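You operate a simulated robot arm through the tools that you are given. There is no shell and no other tool. Be economical: measure what you need, move in short steps, check, and stop when the job is done.

Carry out the task below with a simulated two-armed robot. There is one attempt and no reset: what you move stays moved.

JOB
Stack the 5.5 wire die from the wrapping bench top on top of the 3.1 wire die. Fetch the wiping pad and set it on the lower shelf of the film rack. Push the grey drawer shut. Turn the guide knob to WIDE. Turn the overlap dial to 70. Take the empty strap reel and put it on the white spacer plate on the packing bench. Put the 30 stop post from the top of the packing table on top of the bundle of tags. Take the grey core on the top of the check bench and put it away on the shelf under the hand strapping bench. Open the cart end flap. Do these in any order. Set down upright: grey core.

It is judged by the outcome, as a careful person would: the job done as asked, and still so three seconds after it is handed in. It fails if anything else is knocked over, pushed out of place, dropped, spilled or broken.

ROBOT AND FRAMES
Two 6-joint arms with two-finger parallel grippers on one trunk, on a base that drives. Base frame: it is fixed to the floor where the robot stands at the start and does not move with it; the origin is under the middle of the robot, x ahead of it, y to its left, z up. Readings come in mm, degrees, newtons and seconds.
The left shoulder is at the start at [80, 216, 1535], the right one opposite. Places, roughly: bundle of tags (5x9x3 cm) [1000, -1900, 900]; cart end flap [-1400, -3100, 300]; empty strap reel (8x8x6 cm) [1000, 2400, 300]; grey core (6x5x5 cm) [700, -4800, 900]; grey drawer [1200, 400, 600]; guide knob [1100, 600, 900]; lower shelf of the film rack [-3300, -3300, 300]; overlap dial [1100, 1200, 900]; shelf under the hand strapping bench [900, 4700, 300]; spacer plate [-1250, 3500, 750]; stop post [1000, -2000, 1000]; wiping pad (6x9x4 cm) [600, -200, 800]; wire die [500, 0, 750]. Payload 3.43 kg a hand.
Tool frame (each hand has its own): the origin (TCP) lies between the finger pads and is the grasp point; the fingertips stand 30 mm ahead of it; z points along the fingers, y is the line along which they close. Largest opening 94 mm; finger width 28, thickness 10; the body of the gripper, 50 by 96 mm, starts 55 mm behind the TCP.
Orientation is told as [roll, pitch, yaw] about the base's x, y, z axes, in that order, counted from this pose: with the fingers straight down and closing along the base's y, the tool's x points along the base's -x, its y along +y and its z along -z.

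CONTROLS
- The arms move only by the tool nudge_tool. It takes "left_motion", "right_motion" or both (then of equal length, played together; a hand with none holds still); each is a list of rows, each a list of 2 entries, a list of its own where there are three numbers: the shift along the base's x, y, z in mm, then the turn, a rotation vector about the base's x, y, z in degrees. In form: [[[x, y, z], [rx, ry, rz]], ...]. A call has 1 to 10 rows; each row is the pose to reach, as a shift and turn from the pose commanded when the call began. "left_claw" and "right_claw" are, for a hand that has rows, the finger opening in mm, from 0 to 94, set as the call begins (left out, the last holds). Each row takes 0.2 s and may step no farther than 50 mm and 8.6 degrees from the row before; otherwise, or with a gripper value out of range, the whole call is refused. Where a pose cannot be reached the arm comes as near as it can. A force on the tool above 40 N (or 10 N above the force at the start of the call, whichever is more), or a blocked arm, ends the call early, and 0.2 s more pass. The fingers move at their own pace (about 72 mm/s each) and stop on an object; they squeeze with about 35 N. The grip force told is the motor's: it shows also when the fingers shut on nothing. Time passes only in rows, and 0.2 s behind the last, so rows that repeat a pose let the fingers close. It gives the time, the measured TCP pose, the force on the tool (base axes), the opening and the grip force at its end, in the units of the frame above (readings bear some noise), with the torque about the TCP (base axes, N m) and any sound that the robot's microphone picked up, and new pictures: "views" is both (left out), scene, wrist or none (wrist: the cameras of the hands that moved).
- Cameras (640 x 400 px; columns grow to the right, rows downward): "scene" is now at [83.7, -20, 1669.9]; the picture's right is [-0.36, -0.93, 0.00], its down [-0.87, 0.34, -0.36] and it looks along [0.34, -0.13, -0.93] (base axes); focal length 262 px, centre (320, 200). "left" rides on the left gripper at [76, -14, -103] in its tool frame; the picture's right is [0.18, 0.98, 0.00], its down [-0.75, 0.14, -0.64] and it looks along [-0.63, 0.12, 0.77] (tool axes); focal length 243 px, centre (320, 200). "right" rides on the right gripper at [76, 14, -102] in its tool frame; the picture's right is [-0.18, 0.98, 0.00], its down [-0.75, -0.14, -0.64] and it looks along [-0.63, -0.12, 0.77] (tool axes); focal length 243 px, centre (320, 200). There is no depth. A picture from a camera that has moved, and an enlarged one, comes with that camera's place and axes in the base frame and with its lens.
- lift_body(by): slides the trunk up (or, below 0, down) by that many mm; the arms and the scene camera ride with it, the base frame stays. It gives what a move gives, with no picture.
- base_move(legs): drives the robot by 1 to 6 legs, each [ahead, left, turn to the left] in mm, mm and degrees, along the robot's own axes; the way and the turn of a leg run together, so that a leg with both is an arc; at most 1500 mm and 180 degrees a leg. The arms and the cameras ride along, it lands a little off, and it stops where it bumps. It gives what a move gives, and a new picture of the scene camera.
- turn_head(pan, tilt): turns the head with the scene camera to pan (to the left, within 86 degrees either way) and tilt (down, from -29 to 69), counted from straight ahead of the robot. It gives what a move gives, and a new picture of the scene camera.
- zoom(camera, box): a new picture of the part [left, top, right, bottom] of that camera's present view, enlarged. No time passes.
- hand_in(): hands the job in; it is judged then, once.

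Go step by step. Nothing tells you exact positions but the pictures and the camera data: compare them with the known pose of the tool, close in by small moves and look again before you grip or let go. The budget is 207 turns and 260 pictures, counting those below and the enlarged ones. Unless the task says otherwise, let go and move clear before handing in, and close with one line.

The tools are called after "Emit:" as a command line: name --argument value ..., lists and objects as JSON in quotes. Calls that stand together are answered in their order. nudge_tool: Moves the arms, as the interface text tells. Its arguments: {"type":"object","properties":{"left_motion":{"type":"array","items":{"type":"array"}},"left_claw":{"type":"number"},"right_motion":{"type":"array","items":{"type":"array"}},"right_claw":{"type":"number"},"views":{"type":"string","enum":["both","scene","wrist","none"]}},"required":[]} The other tools are called the same way: lift_body (by) slides the trunk up or down; base_move (legs) drives the base; turn_head (pan, tilt) turns the head that bears the scene camera; zoom (camera, box) takes an enlarged picture of a part of a camera's view; hand_in () hands the job in.

At the start:

```text
time: 0.0
left_ee_pos: [294.6, 119.7, 973.3]
left_orientation: [-0.1, -0.2, 0.0]
left_wrist_force: [0.3, -0.2, -0.2]
left_torque: [0.01, 0.01, 0.0]
left_grip_width: 94.0
left_finger_force: 0.1
right_ee_pos: [274.0, -162.9, 975.6]
right_orientation: [0.0, 0.1, 0.0]
right_wrist_force: [0.7, -0.6, -1.0]
right_torque: [0.0, -0.01, 0.01]
right_grip_width: 93.9
right_finger_force: 0.2
trunk travel left (down, up): [-765.0, 75.0]
robot x, y, heading: [-0.6, -2.1, -0.1]
head pan, tilt: [-21.3, 68.8]
```

scene: 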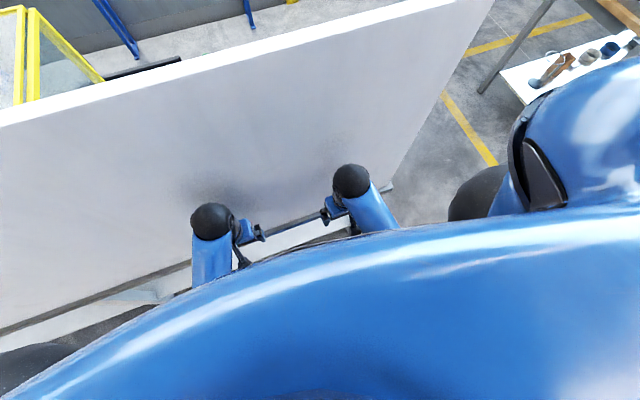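
right: 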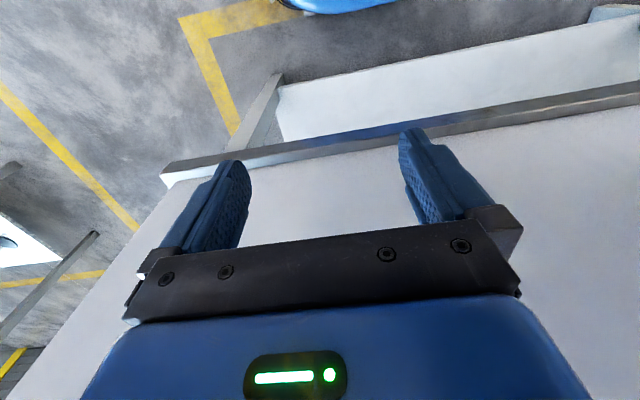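
left: 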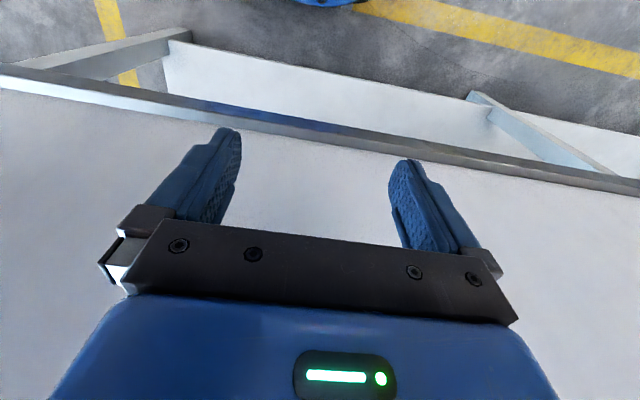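

I see a white bench in front of the robot and little else so far. I'll look around with the head first.

Emit:
turn_head --pan 0 --tilt 40

Emit:
turn_head --pan 70 --tilt 25

Emit:
turn_head --pan -70 --tilt 25

```text
time: 0.9
left_ee_pos: [296.0, 121.1, 973.5]
left_orientation: [-0.1, -0.2, 0.1]
left_wrist_force: [-0.9, 0.0, 0.4]
left_torque: [0.02, -0.01, 0.01]
left_grip_width: 94.2
left_finger_force: 0.0
right_ee_pos: [274.7, -164.4, 974.2]
right_orientation: [0.0, 0.0, 0.1]
right_wrist_force: [-0.3, -0.3, 0.4]
right_torque: [0.0, 0.01, -0.01]
right_grip_width: 94.1
right_finger_force: 0.1
trunk travel left (down, up): [-765.0, 75.0]
robot x, y, heading: [-4.5, 1.2, 0.0]
head pan, tilt: [0.0, 40.0]
camera scene: at [116.8, 0.1, 1706.0], right [0.0, -1.0, 0.0], down [-0.64, 0.0, -0.77], along [0.77, 0.0, -0.64], focal length 262 px, centre (320, 200)
```

scene: 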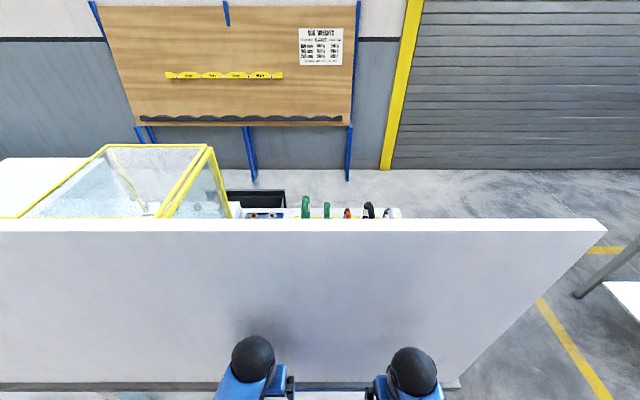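

```text
time: 2.3
left_ee_pos: [294.8, 119.7, 973.8]
left_orientation: [-0.2, -0.3, 0.0]
left_wrist_force: [0.6, -0.3, -0.7]
left_torque: [0.03, 0.03, 0.01]
left_grip_width: 93.7
left_finger_force: 0.1
right_ee_pos: [274.1, -163.3, 975.1]
right_orientation: [0.0, 0.0, 0.0]
right_wrist_force: [-0.1, -0.5, 0.6]
right_torque: [0.01, -0.01, 0.01]
right_grip_width: 93.8
right_finger_force: 0.0
trunk travel left (down, up): [-765.0, 75.0]
robot x, y, heading: [-1.0, -1.7, 0.0]
head pan, tilt: [70.0, 25.0]
camera scene: at [63.3, 86.9, 1729.3], right [0.94, -0.34, 0.0], down [-0.14, -0.4, -0.91], along [0.31, 0.85, -0.42], focal length 262 px, centre (320, 200)
```

scene: 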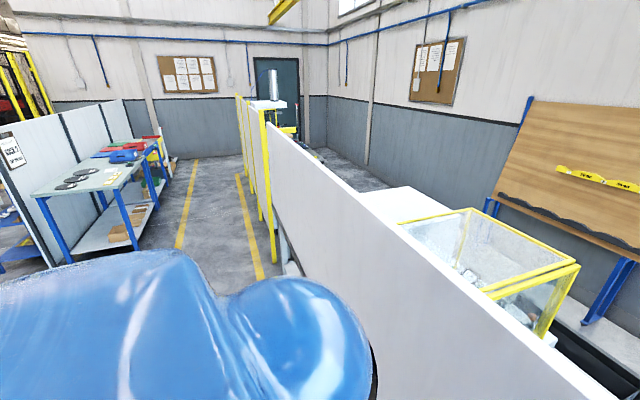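

```text
time: 4.6
left_ee_pos: [296.4, 120.0, 974.1]
left_orientation: [0.0, -0.3, 0.1]
left_wrist_force: [-0.2, -0.3, 0.1]
left_torque: [0.0, -0.01, -0.03]
left_grip_width: 94.1
left_finger_force: 0.1
right_ee_pos: [273.7, -163.0, 975.5]
right_orientation: [0.1, 0.1, 0.1]
right_wrist_force: [-0.7, 0.7, 0.2]
right_torque: [0.0, -0.01, 0.02]
right_grip_width: 94.1
right_finger_force: 0.1
trunk travel left (down, up): [-765.0, 75.0]
robot x, y, heading: [1.2, -1.5, 0.1]
head pan, tilt: [-70.0, 25.0]
camera scene: at [63.3, -86.3, 1729.4], right [-0.94, -0.34, 0.0], down [-0.14, 0.4, -0.91], along [0.31, -0.85, -0.42], focal length 262 px, centre (320, 200)
```

scene: 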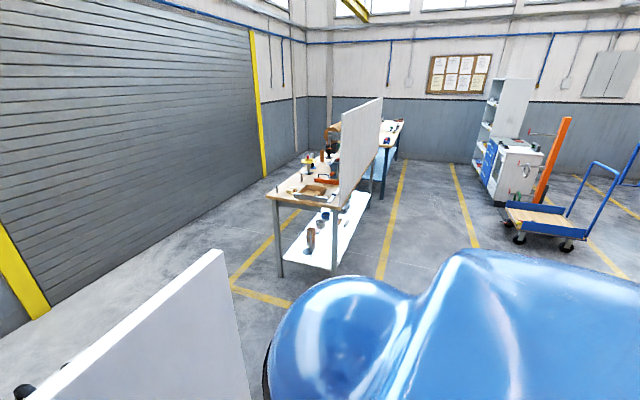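

A white partition stands just ahead (x≈390, right end y≈-440), and the bench is worked from its far side. I'll drive round the right end and turn to face the bench from the far aisle.

Emit:
base_move --legs '[[-100, 0, 0], [0, -1050, 0], [1000, 0, 0]]'

Emit:
turn_head --pan 60 --tilt 30

```text
time: 15.5
left_ee_pos: [1176.2, -926.2, 973.9]
left_orientation: [-0.1, -0.2, 0.5]
left_wrist_force: [-0.1, 0.1, -0.3]
left_torque: [-0.02, -0.04, -0.02]
left_grip_width: 94.2
left_finger_force: 0.0
right_ee_pos: [1157.5, -1209.8, 975.2]
right_orientation: [-0.1, 0.0, 0.5]
right_wrist_force: [0.8, 0.4, -0.5]
right_torque: [0.0, -0.02, 0.02]
right_grip_width: 93.9
right_finger_force: 0.2
trunk travel left (down, up): [-765.0, 75.0]
robot x, y, heading: [885.3, -1045.9, 0.3]
head pan, tilt: [-70.0, 25.0]
camera scene: at [945.6, -1134.8, 1729.4], right [-0.94, -0.35, 0.0], down [-0.15, 0.4, -0.91], along [0.32, -0.85, -0.42], focal length 262 px, centre (320, 200)
```

scene: 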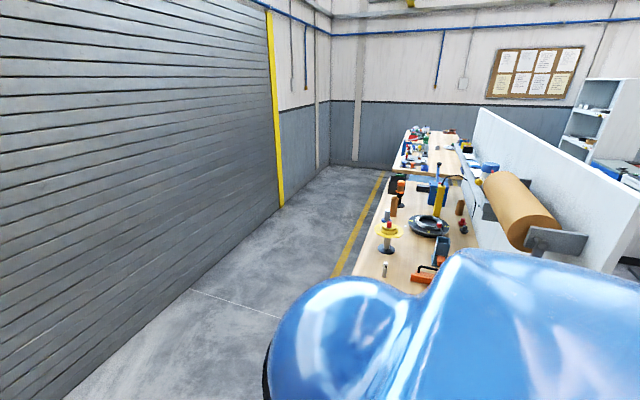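

```text
time: 17.6
left_ee_pos: [1178.0, -926.1, 973.0]
left_orientation: [0.0, -0.2, 0.5]
left_wrist_force: [0.4, -0.3, -0.8]
left_torque: [0.01, 0.0, -0.01]
left_grip_width: 94.3
left_finger_force: 0.1
right_ee_pos: [1158.2, -1210.6, 974.7]
right_orientation: [-0.1, 0.0, 0.4]
right_wrist_force: [0.4, 0.0, 0.2]
right_torque: [-0.01, 0.0, -0.01]
right_grip_width: 94.1
right_finger_force: 0.1
trunk travel left (down, up): [-765.0, 75.0]
robot x, y, heading: [881.7, -1049.8, 0.3]
head pan, tilt: [60.0, 30.0]
camera scene: at [959.5, -969.8, 1721.4], right [0.87, -0.49, 0.0], down [-0.25, -0.43, -0.87], along [0.43, 0.75, -0.5], focal length 262 px, centre (320, 200)
```

scene: 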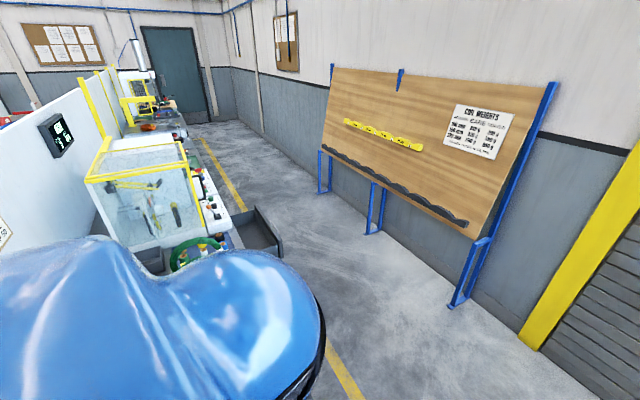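

The aisle beyond the bench is free up to about x=2600. I'll drive into it and turn to face the bench.

Emit:
base_move --legs '[[1000, 0, 0], [0, 900, 0], [0, 0, 180]]'

Emit:
turn_head --pan 0 --tilt 35

```text
time: 34.5
left_ee_pos: [1584.9, -245.0, 975.1]
left_orientation: [-0.1, -0.2, 179.1]
left_wrist_force: [-0.7, 0.6, 0.1]
left_torque: [0.0, -0.02, 0.04]
left_grip_width: 93.7
left_finger_force: 0.1
right_ee_pos: [1611.8, 40.1, 975.3]
right_orientation: [0.0, 0.0, 179.2]
right_wrist_force: [0.0, 0.2, -0.2]
right_torque: [0.0, 0.0, 0.01]
right_grip_width: 94.2
right_finger_force: 0.1
trunk travel left (down, up): [-765.0, 75.0]
robot x, y, heading: [1882.9, -127.8, 179.1]
head pan, tilt: [60.0, 30.0]
camera scene: at [1808.0, -204.3, 1721.4], right [-0.86, 0.51, 0.0], down [0.26, 0.43, -0.87], along [-0.44, -0.74, -0.5], focal length 262 px, centre (320, 200)
```

scene: 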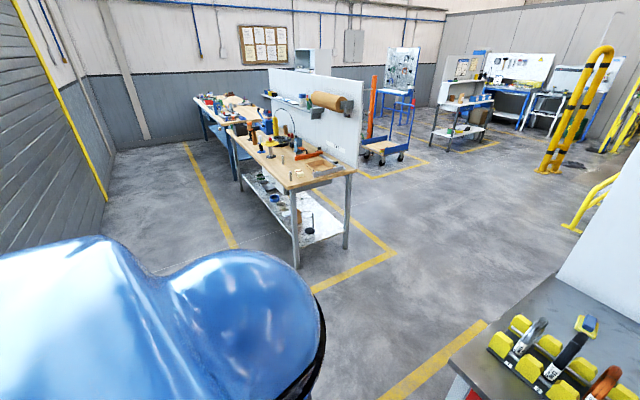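

```text
time: 35.8
left_ee_pos: [1586.7, -243.3, 974.1]
left_orientation: [-0.2, -0.2, 179.1]
left_wrist_force: [-0.1, 0.3, -0.4]
left_torque: [0.01, 0.02, -0.01]
left_grip_width: 94.0
left_finger_force: 0.1
right_ee_pos: [1610.2, 39.8, 974.8]
right_orientation: [0.0, 0.0, 179.2]
right_wrist_force: [0.4, -0.1, -0.2]
right_torque: [0.01, 0.0, -0.04]
right_grip_width: 94.0
right_finger_force: 0.0
trunk travel left (down, up): [-765.0, 75.0]
robot x, y, heading: [1881.7, -129.7, 179.0]
head pan, tilt: [0.0, 35.0]
camera scene: at [1766.3, -125.5, 1713.6], right [0.01, 1.0, 0.0], down [0.57, -0.01, -0.82], along [-0.82, 0.01, -0.57], focal length 262 px, centre (320, 200)
```

scene: 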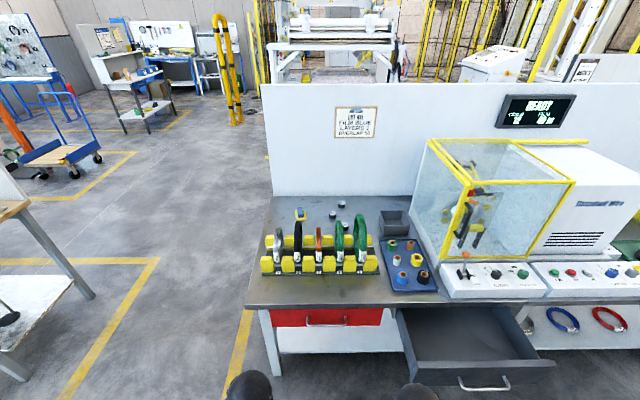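

Emit:
zoom --camera "scene" --box '[240, 180, 460, 320]'

Emit:
zoom --camera "scene" --box '[420, 220, 640, 360]'

```text
2.86 times, centred on (350, 250) of scene
camera zoom: at [1766.3, -125.5, 1713.6], right [0.01, 1.0, 0.0], down [0.57, -0.01, -0.82], along [-0.82, 0.01, -0.57], focal length 749 px, centre (234, 57)
```

zoom: 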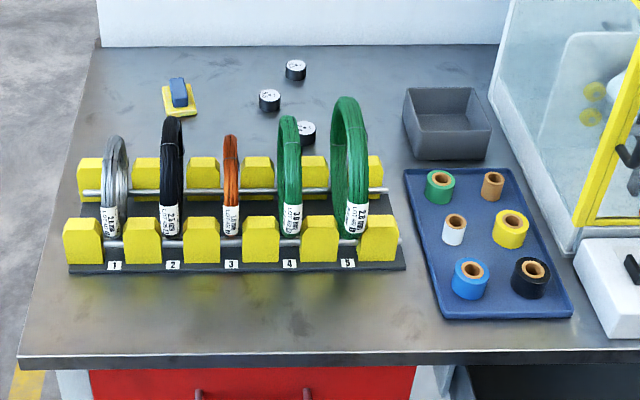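

```text
2.86 times, centred on (530, 290) of scene
camera zoom: at [1766.3, -125.5, 1713.6], right [0.01, 1.0, 0.0], down [0.57, -0.01, -0.82], along [-0.82, 0.01, -0.57], focal length 749 px, centre (-280, -57)
```

zoom: 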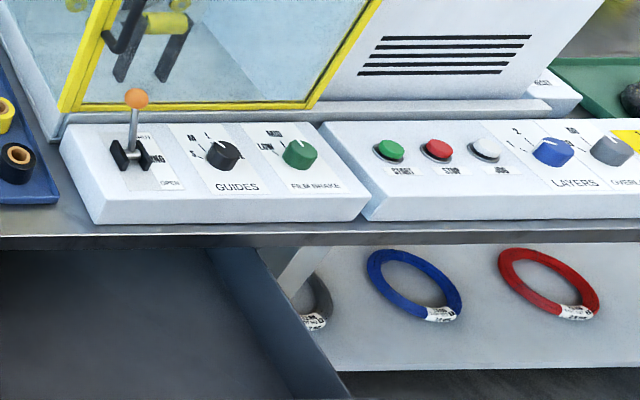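

The bench is clear to see: coil rack in front, the pad and three dies at the back, the open drawer near y≈490, and the knob and dial on the consoles. I'll close the drawer first, so I'll line the right hand up with it and lower the trunk.

Emit:
base_move --legs '[[0, -450, 0.9]]'

Emit:
nudge_tool --right_motion '[[[0, 0, 0], [0, 8, 0]], [[0, 0, 0], [0, 16, 0]], [[0, 0, 0], [0, 24, 0]], [[0, 0, 0], [0, 32, 0]], [[0, 0, 0], [0, 40, 0]], [[0, 0, 0], [0, 48, 0]], [[0, 0, 0], [0, 56, 0]], [[0, 0, 0], [0, 60, 0]]]' --right_claw 0 --views "wrist"

```text
time: 38.5
left_ee_pos: [1590.3, 196.3, 972.7]
left_orientation: [-0.2, -0.2, -180.0]
left_wrist_force: [-0.3, -0.9, 0.3]
left_torque: [0.01, 0.0, 0.01]
left_grip_width: 94.1
left_finger_force: 0.0
right_ee_pos: [1612.3, 480.5, 975.0]
right_orientation: [-0.1, 0.0, -179.9]
right_wrist_force: [0.2, 0.6, -0.8]
right_torque: [0.0, -0.04, 0.02]
right_grip_width: 94.0
right_finger_force: 0.1
trunk travel left (down, up): [-765.0, 75.0]
robot x, y, heading: [1885.2, 322.4, -179.7]
head pan, tilt: [0.0, 35.0]
camera scene: at [1769.0, 316.3, 1713.6], right [0.0, 1.0, 0.0], down [0.57, 0.0, -0.82], along [-0.82, 0.0, -0.57], focal length 262 px, centre (320, 200)
```

scene: 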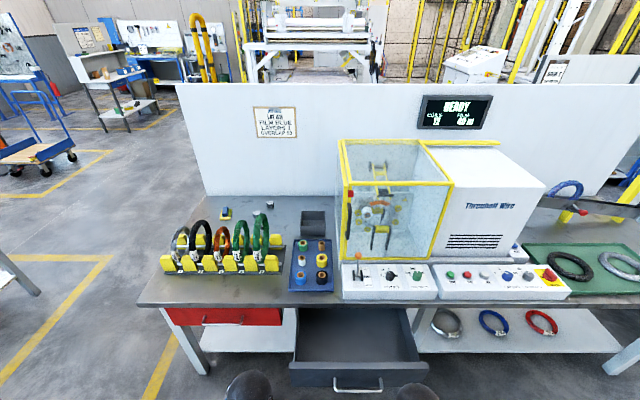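

```text
time: 40.3
left_ee_pos: [1589.7, 198.2, 973.8]
left_orientation: [-0.1, -0.2, -179.9]
left_wrist_force: [0.2, 0.1, -0.6]
left_torque: [-0.01, 0.0, -0.03]
left_grip_width: 94.1
left_finger_force: 0.0
right_ee_pos: [1612.3, 481.8, 975.1]
right_orientation: [0.0, -60.1, -179.8]
right_wrist_force: [0.0, -0.3, 0.0]
right_torque: [0.03, 0.0, 0.04]
right_grip_width: 0.0
right_finger_force: 33.2
trunk travel left (down, up): [-765.0, 75.0]
robot x, y, heading: [1882.1, 317.3, -179.9]
head pan, tilt: [0.0, 35.0]
camera right: at [1739.0, 467.6, 957.7], right [-0.09, -0.98, 0.16], down [0.18, 0.14, 0.97], along [-0.98, 0.12, 0.16], focal length 243 px, centre (320, 200)
```

right: 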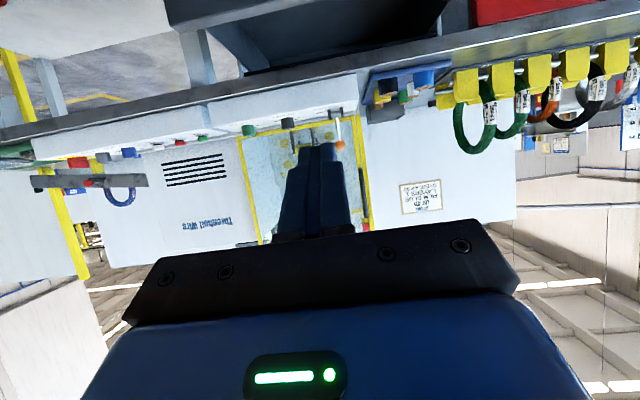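

The right hand now points forward and is in line with the drawer. I'll lower the trunk and drive a little nearer.

Emit:
lift_body --by -320

Emit:
base_move --legs '[[190, 0, 0]]'

Emit:
nudge_tool --right_motion '[[[-30, 0, 0], [0, 0, 0]], [[-60, 0, 0], [0, 0, 0]], [[-90, 0, 0], [0, 0, 0]], [[-120, 0, 0], [0, 0, 0]], [[-150, 0, 0], [0, 0, 0]]]'

```text
time: 43.5
left_ee_pos: [1590.9, 197.9, 653.1]
left_orientation: [-0.1, -0.1, -179.9]
left_wrist_force: [-0.1, -0.2, 0.6]
left_torque: [0.01, 0.02, 0.02]
left_grip_width: 93.9
left_finger_force: 0.0
right_ee_pos: [1612.2, 481.4, 654.9]
right_orientation: [0.0, -60.1, -179.8]
right_wrist_force: [0.2, -0.8, -0.7]
right_torque: [-0.01, 0.03, 0.02]
right_grip_width: 0.0
right_finger_force: 32.7
trunk travel left (down, up): [-445.0, 395.0]
robot x, y, heading: [1885.5, 321.7, -180.2]
head pan, tilt: [0.0, 35.0]
```

```text
time: 45.0
left_ee_pos: [1397.6, 198.5, 652.8]
left_orientation: [-0.1, -0.2, 180.0]
left_wrist_force: [-0.1, 0.1, 0.2]
left_torque: [0.0, -0.02, -0.01]
left_grip_width: 93.9
left_finger_force: 0.0
right_ee_pos: [1420.9, 481.3, 655.6]
right_orientation: [-0.1, -60.0, -179.9]
right_wrist_force: [0.1, -0.8, 0.1]
right_torque: [0.03, -0.02, -0.02]
right_grip_width: 0.0
right_finger_force: 33.0
trunk travel left (down, up): [-445.0, 395.0]
robot x, y, heading: [1692.2, 317.4, 179.7]
head pan, tilt: [0.0, 35.0]
camera scene: at [1576.3, 319.3, 1393.6], right [0.0, 1.0, 0.0], down [0.57, 0.0, -0.82], along [-0.82, 0.0, -0.57], focal length 262 px, centre (320, 200)
```

scene: 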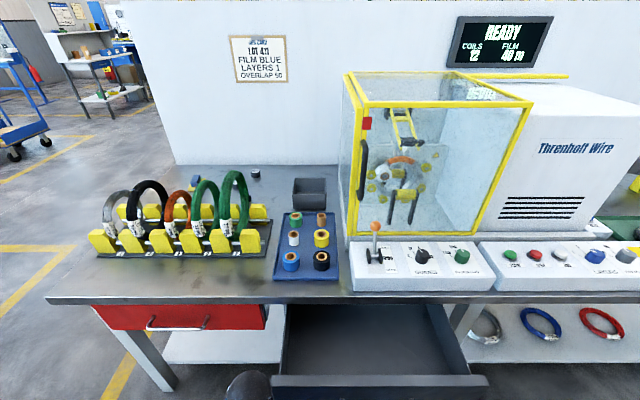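

```text
time: 46.2
left_ee_pos: [1398.1, 197.4, 652.8]
left_orientation: [-0.1, -0.2, 180.0]
left_wrist_force: [0.0, 0.4, -0.9]
left_torque: [0.02, 0.0, 0.0]
left_grip_width: 94.0
left_finger_force: 0.0
right_ee_pos: [1268.5, 481.6, 653.9]
right_orientation: [-0.1, -60.1, -180.0]
right_wrist_force: [0.1, -0.2, -0.7]
right_torque: [-0.01, 0.01, -0.03]
right_grip_width: 0.0
right_finger_force: 32.8
trunk travel left (down, up): [-445.0, 395.0]
robot x, y, heading: [1695.8, 319.7, 179.7]
head pan, tilt: [0.0, 35.0]
camera scene: at [1575.1, 319.1, 1393.5], right [0.0, 1.0, 0.0], down [0.57, 0.0, -0.82], along [-0.82, 0.0, -0.57], focal length 262 px, centre (320, 200)
camera right: at [1396.1, 468.2, 637.8], right [-0.09, -0.98, 0.16], down [0.18, 0.14, 0.97], along [-0.98, 0.12, 0.16], focal length 243 px, centre (320, 200)
```

scene: 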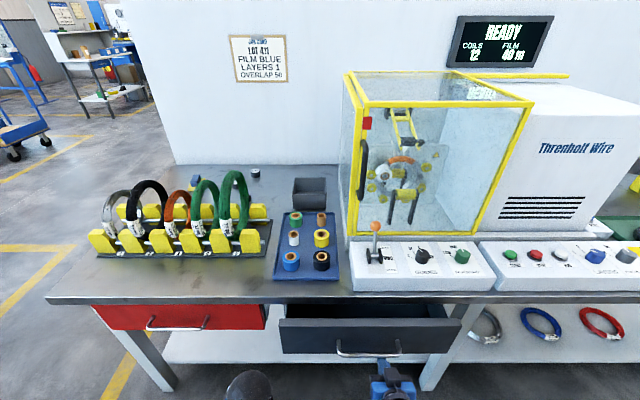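
right: 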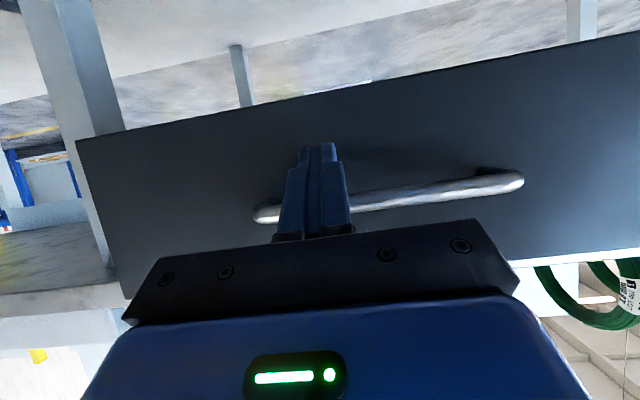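

The drawer slides in easily. I'll keep pushing until it stops.

Emit:
nudge_tool --right_motion '[[[-25, 0, 0], [0, 0, 0]], [[-50, 0, 0], [0, 0, 0]], [[-75, 0, 0], [0, 0, 0]], [[-95, 0, 0], [0, 0, 0]], [[-110, 0, 0], [0, 0, 0]], [[-120, 0, 0], [0, 0, 0]], [[-130, 0, 0], [0, 0, 0]], [[-140, 0, 0], [0, 0, 0]], [[-150, 0, 0], [0, 0, 0]]]'

```text
time: 47.3
left_ee_pos: [1398.6, 198.7, 652.3]
left_orientation: [-0.1, -0.2, 179.8]
left_wrist_force: [-0.4, -0.3, 0.1]
left_torque: [-0.01, 0.01, 0.02]
left_grip_width: 94.2
left_finger_force: 0.1
right_ee_pos: [1176.6, 481.4, 648.2]
right_orientation: [-0.4, -58.8, -179.9]
right_wrist_force: [2.6, 0.3, -1.3]
right_torque: [0.06, 0.01, 0.02]
right_grip_width: 0.0
right_finger_force: 32.9
trunk travel left (down, up): [-445.0, 395.0]
robot x, y, heading: [1691.1, 323.1, 179.8]
head pan, tilt: [0.0, 35.0]
stopped in row 5 (right hand): the force on the tool passed its limit at 46 N (the readings are from after the stop); the commanded pose is now the measured one
camera scene: at [1576.6, 319.3, 1393.7], right [0.0, 1.0, 0.0], down [0.57, 0.0, -0.82], along [-0.82, 0.0, -0.57], focal length 262 px, centre (320, 200)
camera right: at [1304.5, 468.3, 632.5], right [-0.1, -0.98, 0.15], down [0.16, 0.14, 0.98], along [-0.98, 0.12, 0.14], focal length 243 px, centre (320, 200)
```

scene: 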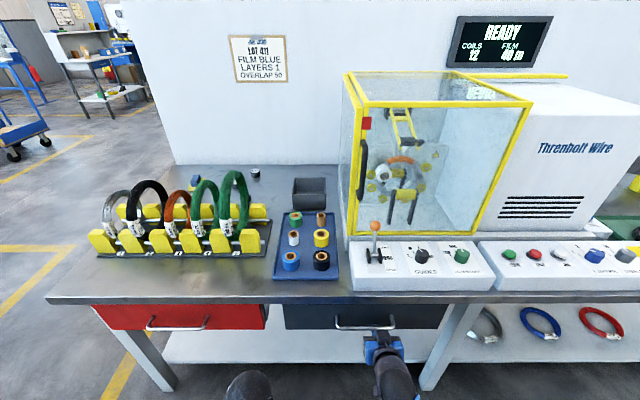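
right: 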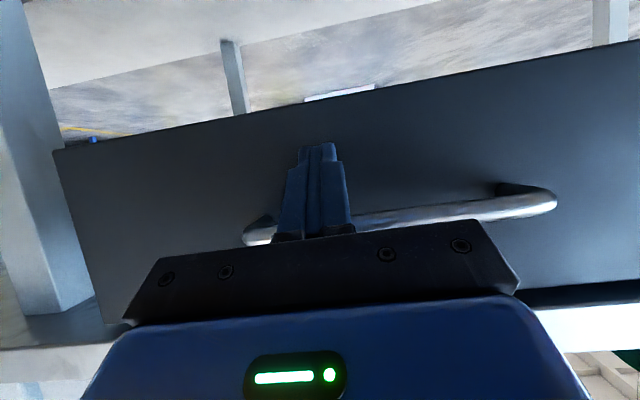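

The grey drawer is now flush with the red one. I'll back the right hand off, turn it to point down and raise it for the guide knob at about (1069, 598, 856).

Emit:
nudge_tool --right_motion '[[[50, 0, 0], [0, 0, 0]], [[100, 0, 0], [0, 0, 0]], [[130, 0, 30], [0, -8, 0]], [[150, 0, 70], [0, -16, 0]], [[150, 0, 110], [0, -24, 0]], [[150, 0, 150], [0, -32, 0]], [[150, 0, 190], [0, -40, 0]], [[150, 0, 230], [0, -48, 0]], [[150, 0, 270], [0, -54, 0]], [[150, 0, 310], [0, -59, 0]]]' --right_claw 60 --views "scene"

Emit:
zoom --camera "scene" --box '[340, 220, 500, 320]'

```text
time: 49.5
left_ee_pos: [1398.4, 198.1, 652.7]
left_orientation: [-0.2, -0.2, 180.0]
left_wrist_force: [0.3, 0.4, -0.4]
left_torque: [-0.02, -0.02, -0.01]
left_grip_width: 94.1
left_finger_force: 0.0
right_ee_pos: [1297.8, 481.3, 653.9]
right_orientation: [0.0, -1.5, -179.9]
right_wrist_force: [0.5, 0.7, -0.8]
right_torque: [-0.04, -0.02, -0.03]
right_grip_width: 60.0
right_finger_force: 0.1
right hand out of reach, approached as far as the arm can: row 5, 6, 7, 8, 9, 10
trunk travel left (down, up): [-445.0, 395.0]
robot x, y, heading: [1691.6, 318.1, 179.9]
head pan, tilt: [0.0, 35.0]
camera scene: at [1576.5, 319.3, 1393.6], right [0.0, 1.0, 0.0], down [0.57, 0.0, -0.82], along [-0.82, 0.0, -0.57], focal length 262 px, centre (320, 200)
```

scene: 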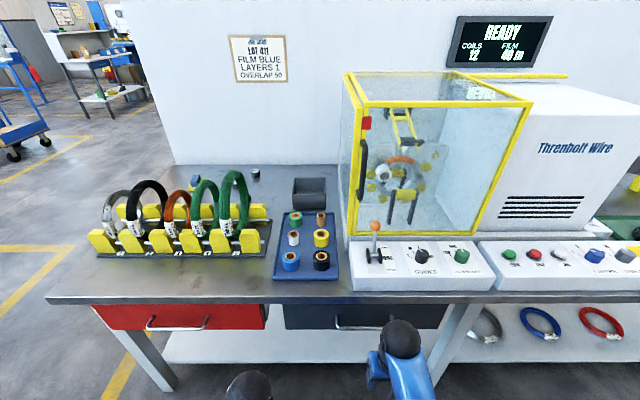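

```text
4.00 times, centred on (420, 270) of scene
camera zoom: at [1576.5, 319.3, 1393.6], right [0.0, 1.0, 0.0], down [0.57, 0.0, -0.82], along [-0.82, 0.0, -0.57], focal length 1048 px, centre (-80, -80)
```

zoom: 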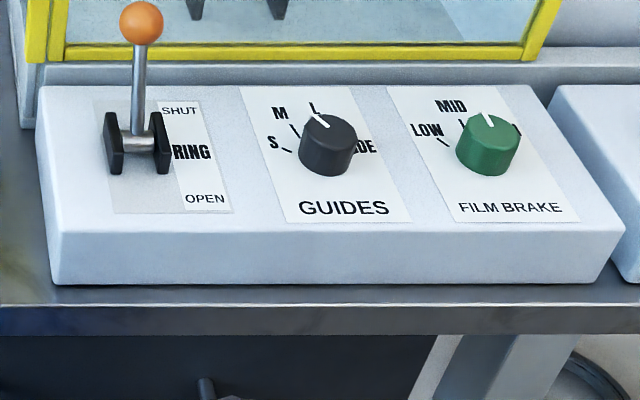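

The tool-down pose rides at a fixed height below the shoulder, so I'll raise the trunk instead and bring the right hand over the guide knob with the base.

Emit:
lift_body --by 285

Emit:
base_move --legs '[[0, -117, 0], [215, 0, 0]]'

Emit:
nudge_tool --right_motion '[[[0, 0, 0], [0, -1.5, 0]]]' --views "wrist"

```text
time: 52.4
left_ee_pos: [1398.1, 198.7, 939.0]
left_orientation: [-0.1, -0.2, 179.9]
left_wrist_force: [-0.5, -0.9, -0.4]
left_torque: [0.0, 0.02, -0.06]
left_grip_width: 93.8
left_finger_force: 0.1
right_ee_pos: [1299.2, 480.4, 939.6]
right_orientation: [0.0, -1.5, -179.9]
right_wrist_force: [0.3, 0.5, -0.1]
right_torque: [0.01, -0.03, 0.0]
right_grip_width: 59.9
right_finger_force: 0.1
trunk travel left (down, up): [-730.0, 110.0]
robot x, y, heading: [1692.1, 317.7, 179.9]
head pan, tilt: [0.0, 35.0]
```

```text
time: 54.9
left_ee_pos: [1184.4, 313.2, 939.2]
left_orientation: [-0.2, -0.5, 180.0]
left_wrist_force: [-0.1, -1.0, 0.2]
left_torque: [-0.03, 0.01, 0.01]
left_grip_width: 94.2
left_finger_force: 0.1
right_ee_pos: [1084.4, 595.8, 940.7]
right_orientation: [-0.1, -1.8, -179.9]
right_wrist_force: [-0.4, 0.0, -0.2]
right_torque: [-0.03, 0.05, -0.05]
right_grip_width: 60.0
right_finger_force: 0.0
trunk travel left (down, up): [-730.0, 110.0]
robot x, y, heading: [1476.7, 433.3, 179.7]
head pan, tilt: [0.0, 35.0]
camera scene: at [1365.6, 433.4, 1679.0], right [0.0, 1.0, 0.0], down [0.57, 0.0, -0.82], along [-0.82, 0.0, -0.57], focal length 262 px, centre (320, 200)
```

scene: 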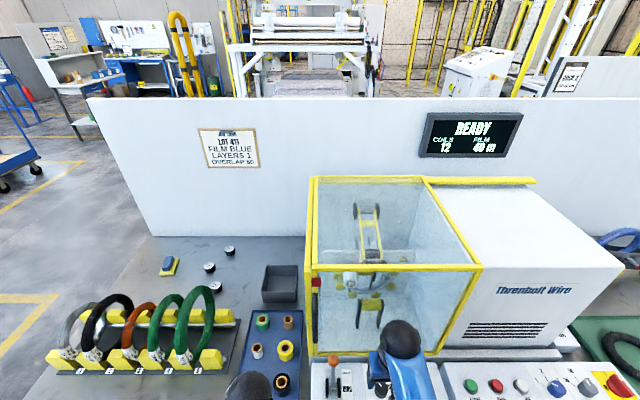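

```text
time: 55.3
left_ee_pos: [1181.4, 313.9, 938.1]
left_orientation: [-0.1, -0.2, 179.8]
left_wrist_force: [-0.8, -0.3, 0.2]
left_torque: [-0.02, 0.02, 0.01]
left_grip_width: 93.9
left_finger_force: 0.0
right_ee_pos: [1081.4, 596.0, 932.2]
right_orientation: [0.0, -0.2, -180.0]
right_wrist_force: [-0.3, 0.2, 0.3]
right_torque: [0.01, 0.02, -0.01]
right_grip_width: 59.9
right_finger_force: 0.1
right hand out of reach, approached as far as the arm can: row 1
trunk travel left (down, up): [-730.0, 110.0]
robot x, y, heading: [1477.2, 433.0, 180.0]
head pan, tilt: [0.0, 35.0]
camera right: at [1158.9, 581.8, 1032.6], right [-0.18, -0.98, 0.0], down [-0.75, 0.14, 0.65], along [-0.64, 0.12, -0.76], focal length 243 px, centre (320, 200)
```

right: 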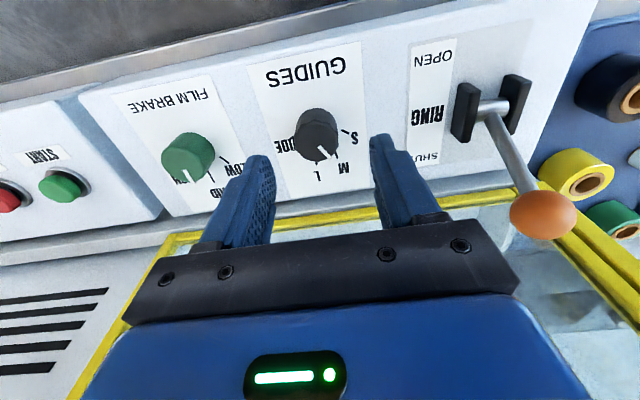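

The knob lies right below the right hand. I'll zoom in to read its pointer and marks.

Emit:
zoom --camera "right" --box '[240, 40, 400, 200]'

```text
2.50 times, centred on (320, 120) of right
camera zoom: at [1158.9, 581.8, 1032.6], right [-0.18, -0.98, 0.0], down [-0.75, 0.14, 0.65], along [-0.64, 0.12, -0.76], focal length 606 px, centre (320, 400)
```

zoom: 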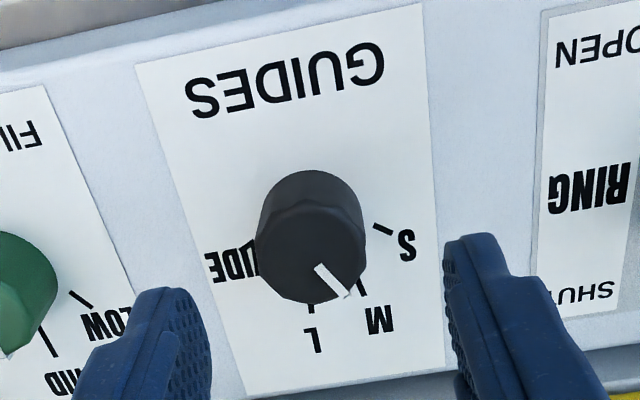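

The pointer stands at M; L comes next, then WIDE about 110° clockwise. I'll turn the wrist +55° first, centre over the knob at about (1072, 600) and go down.

Emit:
nudge_tool --right_motion '[[[0, 1, -2], [0, 0, 8]], [[-3, 2, -4], [0, 0, 16]], [[-6, 3, -6], [0, 0, 24]], [[-9, 4, -8], [0, 0, 32]], [[-9, 4, -10], [0, 0, 40]], [[-9, 4, -12], [0, 0, 48]], [[-9, 4, -14], [0, 0, 55]]]' --right_claw 60 --views "wrist"

```text
time: 56.9
left_ee_pos: [1182.6, 313.7, 937.6]
left_orientation: [0.0, -0.2, 179.9]
left_wrist_force: [0.3, -0.1, 0.1]
left_torque: [-0.01, 0.0, 0.0]
left_grip_width: 94.1
left_finger_force: 0.1
right_ee_pos: [1071.7, 598.6, 920.0]
right_orientation: [0.1, -0.1, -124.8]
right_wrist_force: [1.0, 0.9, 0.7]
right_torque: [0.01, 0.0, -0.01]
right_grip_width: 59.9
right_finger_force: 0.2
trunk travel left (down, up): [-730.0, 110.0]
robot x, y, heading: [1478.4, 432.3, 179.9]
head pan, tilt: [0.0, 35.0]
camera right: at [1128.5, 654.3, 1019.3], right [0.7, -0.71, 0.0], down [-0.55, -0.54, 0.64], along [-0.46, -0.45, -0.77], focal length 243 px, centre (320, 200)
```

right: 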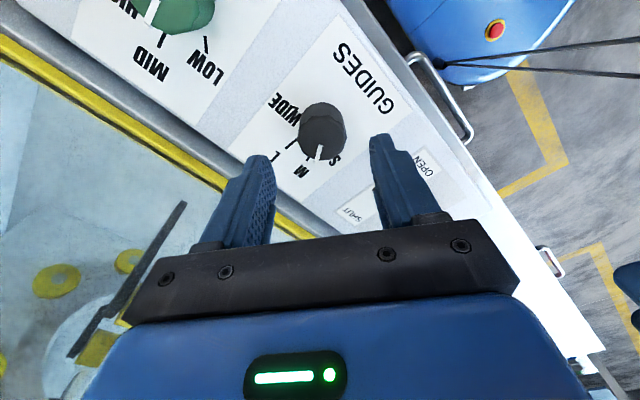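

Emit:
zoom --camera "right" --box '[240, 60, 400, 220]'

```text
2.50 times, centred on (320, 140) of right
camera zoom: at [1128.5, 654.3, 1019.3], right [0.7, -0.71, 0.0], down [-0.55, -0.54, 0.64], along [-0.46, -0.45, -0.77], focal length 606 px, centre (320, 350)
```

zoom: 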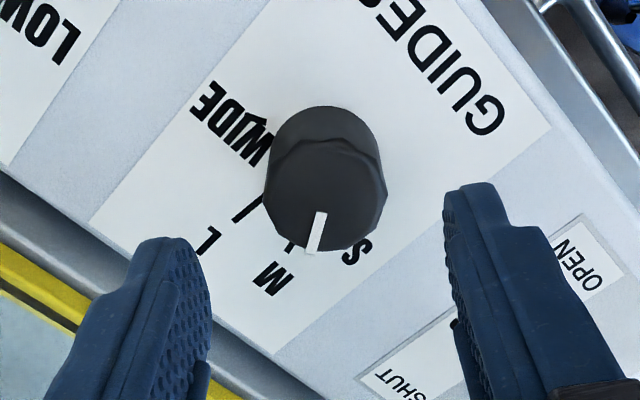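

Both views agree: the knob is at (1074, 600), its top at z≈860 and its base at about 832. I'll go down and grip it.

Emit:
nudge_tool --right_motion '[[[2, 1, -20], [0, 0, 0]], [[3, 1, -40], [0, 0, 0]], [[3, 1, -50], [0, 0, 0]]]' --views "none"

Emit:
nudge_tool --right_motion '[[[0, 0, 0], [0, 0, 0]], [[0, 0, 0], [0, 0, 0]], [[0, 0, 0], [0, 0, 0]]]' --right_claw 15 --views "none"

```text
time: 57.7
left_ee_pos: [1182.6, 314.1, 939.5]
left_orientation: [0.0, -0.3, 179.9]
left_wrist_force: [-0.2, -0.1, 0.5]
left_torque: [-0.05, 0.04, 0.01]
left_grip_width: 94.2
left_finger_force: 0.0
right_ee_pos: [1075.4, 600.3, 870.5]
right_orientation: [-0.1, -0.3, -125.0]
right_wrist_force: [-1.4, 1.2, 7.6]
right_torque: [-0.01, -0.26, 0.07]
right_grip_width: 59.5
right_finger_force: 0.0
trunk travel left (down, up): [-730.0, 110.0]
robot x, y, heading: [1480.0, 434.4, 179.9]
head pan, tilt: [0.0, 35.0]
```

```text
time: 58.5
left_ee_pos: [1183.0, 313.8, 939.6]
left_orientation: [-0.2, -0.2, 180.0]
left_wrist_force: [0.3, 0.2, 0.0]
left_torque: [-0.01, -0.04, -0.02]
left_grip_width: 93.9
left_finger_force: 0.0
right_ee_pos: [1076.4, 600.9, 870.1]
right_orientation: [-0.1, -0.2, -124.9]
right_wrist_force: [-1.9, 0.6, 14.1]
right_torque: [0.17, -0.4, -0.09]
right_grip_width: 33.2
right_finger_force: 44.5
trunk travel left (down, up): [-730.0, 110.0]
robot x, y, heading: [1477.3, 433.7, 179.9]
head pan, tilt: [0.0, 35.0]
```

The knob is gripped at 33 mm wide. I'll turn it clockwise, easing up 3 mm because the tips touch the console.

Emit:
nudge_tool --right_motion '[[[0, 0, 3], [0, 0, 0]], [[0, 0, 3], [0, 0, -8]], [[0, 0, 3], [0, 0, -16]], [[0, 0, 3], [0, 0, -24]], [[0, 0, 3], [0, 0, -32]], [[0, 0, 3], [0, 0, -40]], [[0, 0, 3], [0, 0, -48]], [[0, 0, 3], [0, 0, -56]], [[0, 0, 3], [0, 0, -64]], [[0, 0, 3], [0, 0, -72]]]' --views "none"

Emit:
nudge_tool --right_motion '[[[0, 0, 0], [0, 0, -8]], [[0, 0, 0], [0, 0, -16]], [[0, 0, 0], [0, 0, -24]], [[0, 0, 0], [0, 0, -32]], [[0, 0, 0], [0, 0, -36]]]' --views "wrist"

Emit:
zoom --camera "right" --box '[240, 60, 400, 220]'

```text
time: 60.7
left_ee_pos: [1180.3, 312.4, 936.6]
left_orientation: [-0.3, -0.1, 180.0]
left_wrist_force: [0.4, 0.3, 0.3]
left_torque: [0.04, 0.0, 0.0]
left_grip_width: 94.0
left_finger_force: 0.1
right_ee_pos: [1076.1, 600.0, 870.4]
right_orientation: [-0.1, 0.1, 162.9]
right_wrist_force: [3.2, -16.0, -27.5]
right_torque: [-0.51, -0.34, 0.02]
right_grip_width: 33.6
right_finger_force: 44.7
trunk travel left (down, up): [-730.0, 110.0]
robot x, y, heading: [1480.1, 436.0, 180.2]
head pan, tilt: [0.0, 35.0]
```

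```text
time: 61.9
left_ee_pos: [1182.2, 312.2, 937.8]
left_orientation: [-0.2, 0.0, 179.9]
left_wrist_force: [-0.7, -0.1, -0.7]
left_torque: [0.0, -0.02, 0.0]
left_grip_width: 94.0
left_finger_force: 0.0
right_ee_pos: [1075.9, 599.0, 870.2]
right_orientation: [-0.1, 0.0, 126.9]
right_wrist_force: [5.2, -19.7, -30.3]
right_torque: [-0.58, -0.33, -0.05]
right_grip_width: 33.6
right_finger_force: 45.1
trunk travel left (down, up): [-730.0, 110.0]
robot x, y, heading: [1476.5, 438.9, 180.0]
head pan, tilt: [0.0, 35.0]
camera right: at [1110.0, 529.7, 970.8], right [-0.9, -0.44, 0.0], down [-0.34, 0.69, 0.64], along [-0.28, 0.58, -0.77], focal length 243 px, centre (320, 200)
```

right: 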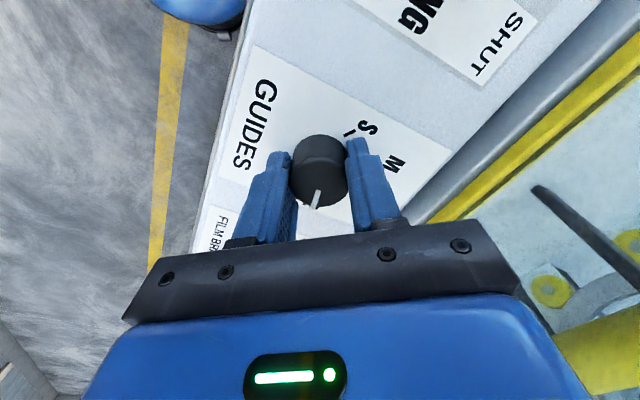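

```text
2.50 times, centred on (320, 140) of right
camera zoom: at [1110.0, 529.7, 970.8], right [-0.9, -0.44, 0.0], down [-0.34, 0.69, 0.64], along [-0.28, 0.58, -0.77], focal length 606 px, centre (320, 350)
```

zoom: 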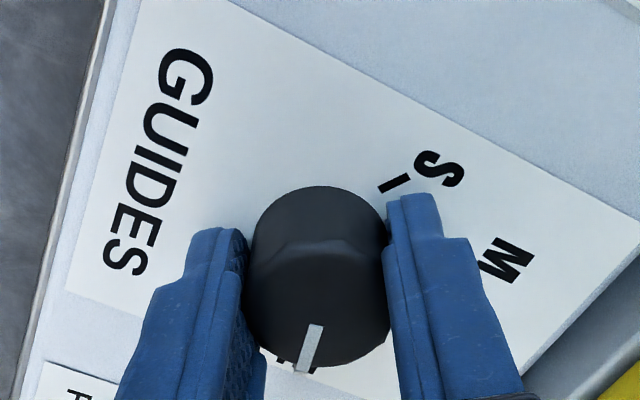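

The knob turned with the hand. I'll let go, rise and look at it from the front.

Emit:
nudge_tool --right_motion '[[[0, 0, 0], [0, 0, 0]], [[0, 0, 0], [0, 0, 0]], [[0, 0, 30], [0, 0, 8]], [[0, 0, 50], [0, 0, 16]], [[0, 0, 55], [0, 0, 24]], [[0, 0, 55], [0, 0, 32]], [[0, 0, 55], [0, 0, 40]], [[0, 0, 55], [0, 0, 48]], [[0, 0, 55], [0, 0, 54]]]' --right_claw 60 --views "none"

Emit:
zoom --camera "right" --box '[240, 40, 400, 200]'

```text
time: 63.9
left_ee_pos: [1181.3, 313.5, 938.9]
left_orientation: [-0.1, -0.2, 179.9]
left_wrist_force: [0.1, 1.0, 0.2]
left_torque: [-0.05, 0.03, -0.01]
left_grip_width: 94.0
left_finger_force: 0.0
right_ee_pos: [1075.4, 601.8, 926.6]
right_orientation: [-0.1, -0.1, -178.8]
right_wrist_force: [0.7, 0.4, 0.9]
right_torque: [0.03, -0.01, 0.03]
right_grip_width: 59.9
right_finger_force: 0.1
trunk travel left (down, up): [-730.0, 110.0]
robot x, y, heading: [1477.0, 436.8, 180.0]
head pan, tilt: [0.0, 35.0]
```

```text
2.50 times, centred on (320, 120) of right
camera zoom: at [1152.8, 588.5, 1026.5], right [-0.16, -0.99, 0.0], down [-0.75, 0.13, 0.64], along [-0.64, 0.1, -0.77], focal length 606 px, centre (320, 400)
```

zoom: 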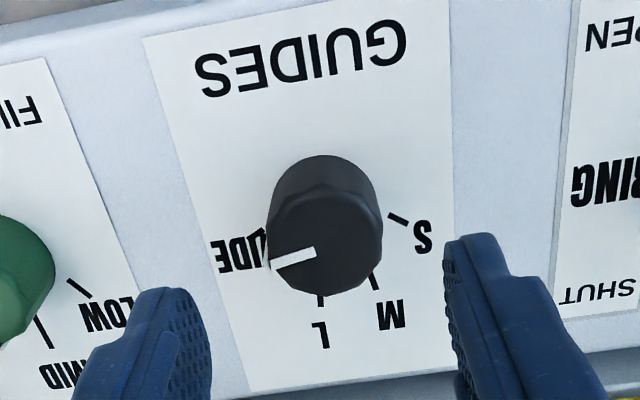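

The pointer is by WIDE. I'll look from the other side, where the WIDE tick isn't hidden, to check the alignment.

Emit:
nudge_tool --right_motion '[[[0, 0, 0], [0, 0, 8]], [[0, 0, 0], [0, 0, 16]], [[0, 0, 0], [0, 0, 24]], [[0, 0, 0], [0, 0, 32]], [[0, 0, 0], [0, 0, 40]], [[0, 0, 0], [0, 0, 48]], [[0, 0, 0], [0, 0, 56]], [[0, 0, 0], [0, 0, 64]], [[0, 0, 0], [0, 0, 72]]]' --views "none"

Emit:
zoom --camera "right" --box '[260, 80, 380, 180]'

```text
time: 65.9
left_ee_pos: [1182.4, 313.6, 938.6]
left_orientation: [-0.2, -0.2, 179.9]
left_wrist_force: [-0.3, 0.0, 0.5]
left_torque: [0.01, -0.02, -0.01]
left_grip_width: 93.9
left_finger_force: 0.1
right_ee_pos: [1075.3, 601.1, 927.3]
right_orientation: [0.1, -0.2, -106.8]
right_wrist_force: [-0.4, -0.4, -0.3]
right_torque: [-0.02, -0.01, -0.04]
right_grip_width: 59.7
right_finger_force: 0.0
trunk travel left (down, up): [-730.0, 110.0]
robot x, y, heading: [1480.2, 431.8, 179.6]
head pan, tilt: [0.0, 35.0]
```

```text
4.00 times, centred on (320, 130) of right
camera zoom: at [1111.6, 670.3, 1026.6], right [0.89, -0.46, 0.0], down [-0.35, -0.68, 0.64], along [-0.3, -0.57, -0.77], focal length 970 px, centre (320, 480)
```

zoom: 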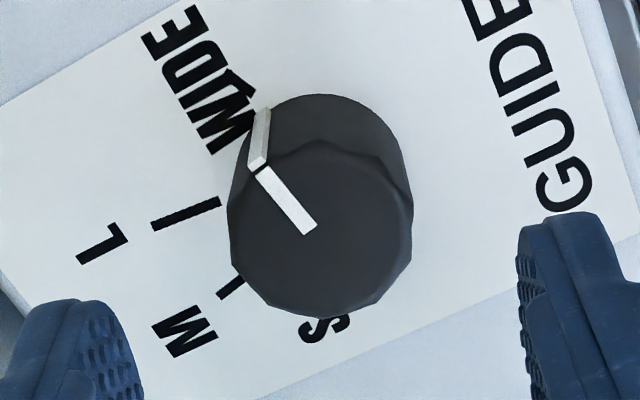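

The pointer's foot lies right in line with the WIDE tick. Next is the overlap dial, at about (1076, 1147, 865).

Emit:
base_move --legs '[[-100, 0, 0], [0, -546, 0], [97, 0, 0]]'

Emit:
nudge_tool --right_motion '[[[0, 0, 0], [0, 0, -8]], [[0, 0, 0], [0, 0, -16]], [[0, 0, 0], [0, 0, -24]], [[0, 0, 0], [0, 0, -32]], [[0, 0, 0], [0, 0, -40]], [[0, 0, 0], [0, 0, -48]], [[0, 0, 0], [0, 0, -56]], [[0, 0, 0], [0, 0, -64]], [[0, 0, 0], [0, 0, -72]]]' --views "wrist"

```text
time: 70.5
left_ee_pos: [1185.9, 848.6, 940.3]
left_orientation: [-0.1, -0.5, -179.3]
left_wrist_force: [0.6, -0.4, -0.6]
left_torque: [-0.02, 0.04, -0.01]
left_grip_width: 93.7
left_finger_force: 0.0
right_ee_pos: [1076.3, 1134.8, 928.4]
right_orientation: [-0.2, -0.2, -106.2]
right_wrist_force: [0.5, -0.1, 0.2]
right_torque: [0.03, 0.02, 0.0]
right_grip_width: 60.0
right_finger_force: 0.1
trunk travel left (down, up): [-730.0, 110.0]
robot x, y, heading: [1475.7, 974.5, -179.4]
head pan, tilt: [0.0, 35.0]
camera scene: at [1366.5, 971.8, 1679.2], right [-0.01, 1.0, 0.0], down [0.57, 0.01, -0.82], along [-0.82, -0.01, -0.57], focal length 262 px, centre (320, 200)
```

scene: 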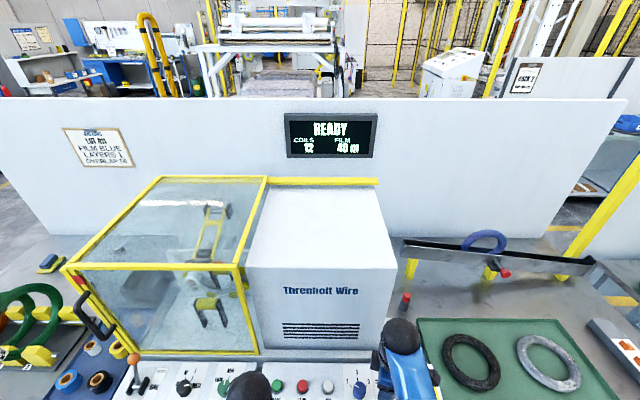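

```text
time: 72.5
left_ee_pos: [1182.6, 849.2, 938.9]
left_orientation: [-0.1, -0.2, -179.4]
left_wrist_force: [0.5, -0.9, 0.2]
left_torque: [-0.01, 0.01, 0.02]
left_grip_width: 94.3
left_finger_force: 0.0
right_ee_pos: [1071.8, 1134.3, 925.9]
right_orientation: [0.0, -0.1, -178.3]
right_wrist_force: [1.1, -0.8, 0.5]
right_torque: [-0.02, -0.04, 0.03]
right_grip_width: 60.3
right_finger_force: 0.0
trunk travel left (down, up): [-730.0, 110.0]
robot x, y, heading: [1476.1, 969.6, -179.5]
head pan, tilt: [0.0, 35.0]
camera right: at [1149.5, 1122.7, 1026.2], right [-0.16, -0.99, 0.0], down [-0.76, 0.12, 0.64], along [-0.64, 0.1, -0.77], focal length 243 px, centre (320, 200)
```

right: 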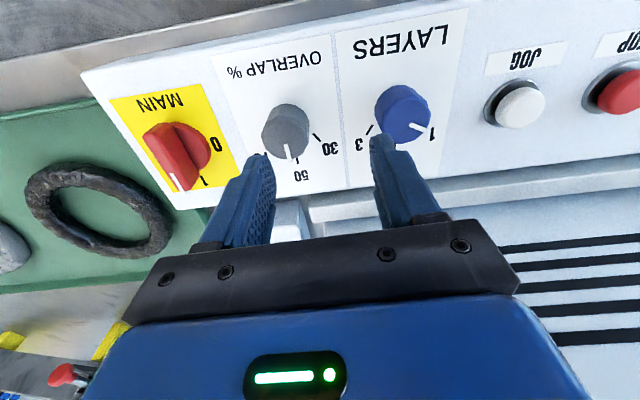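

The overlap dial is the grey knob about 24 mm to the left of the hand, and it is set to 50. I'll centre on it and look closely.

Emit:
nudge_tool --right_motion '[[[2, 12, 0], [0, 0, 0]], [[3, 24, 0], [0, 0, -1.7]]]' --views "none"

Emit:
zoom --camera "right" --box '[240, 60, 400, 180]'

```text
time: 73.1
left_ee_pos: [1184.0, 849.6, 937.0]
left_orientation: [-0.1, -0.2, -179.2]
left_wrist_force: [-0.2, 0.3, 0.0]
left_torque: [0.0, 0.04, 0.0]
left_grip_width: 94.0
left_finger_force: 0.1
right_ee_pos: [1076.4, 1159.7, 926.9]
right_orientation: [0.1, -0.1, -179.9]
right_wrist_force: [0.4, 0.1, 0.2]
right_torque: [-0.03, 0.03, -0.01]
right_grip_width: 59.8
right_finger_force: 0.1
trunk travel left (down, up): [-730.0, 110.0]
robot x, y, heading: [1478.8, 974.8, -179.6]
head pan, tilt: [0.0, 35.0]
```

```text
3.33 times, centred on (320, 120) of right
camera zoom: at [1152.3, 1144.6, 1026.7], right [-0.18, -0.98, 0.0], down [-0.75, 0.14, 0.64], along [-0.63, 0.12, -0.77], focal length 809 px, centre (320, 467)
```

zoom: 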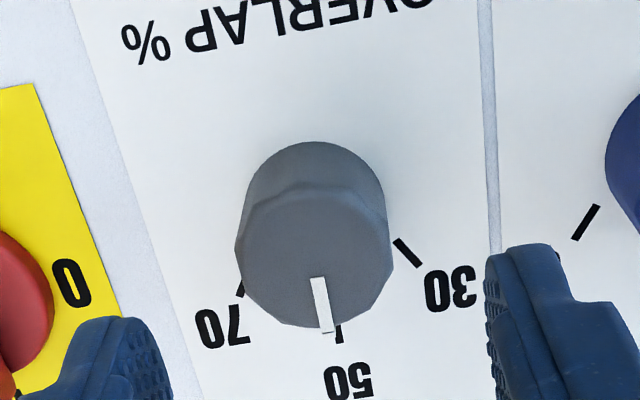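

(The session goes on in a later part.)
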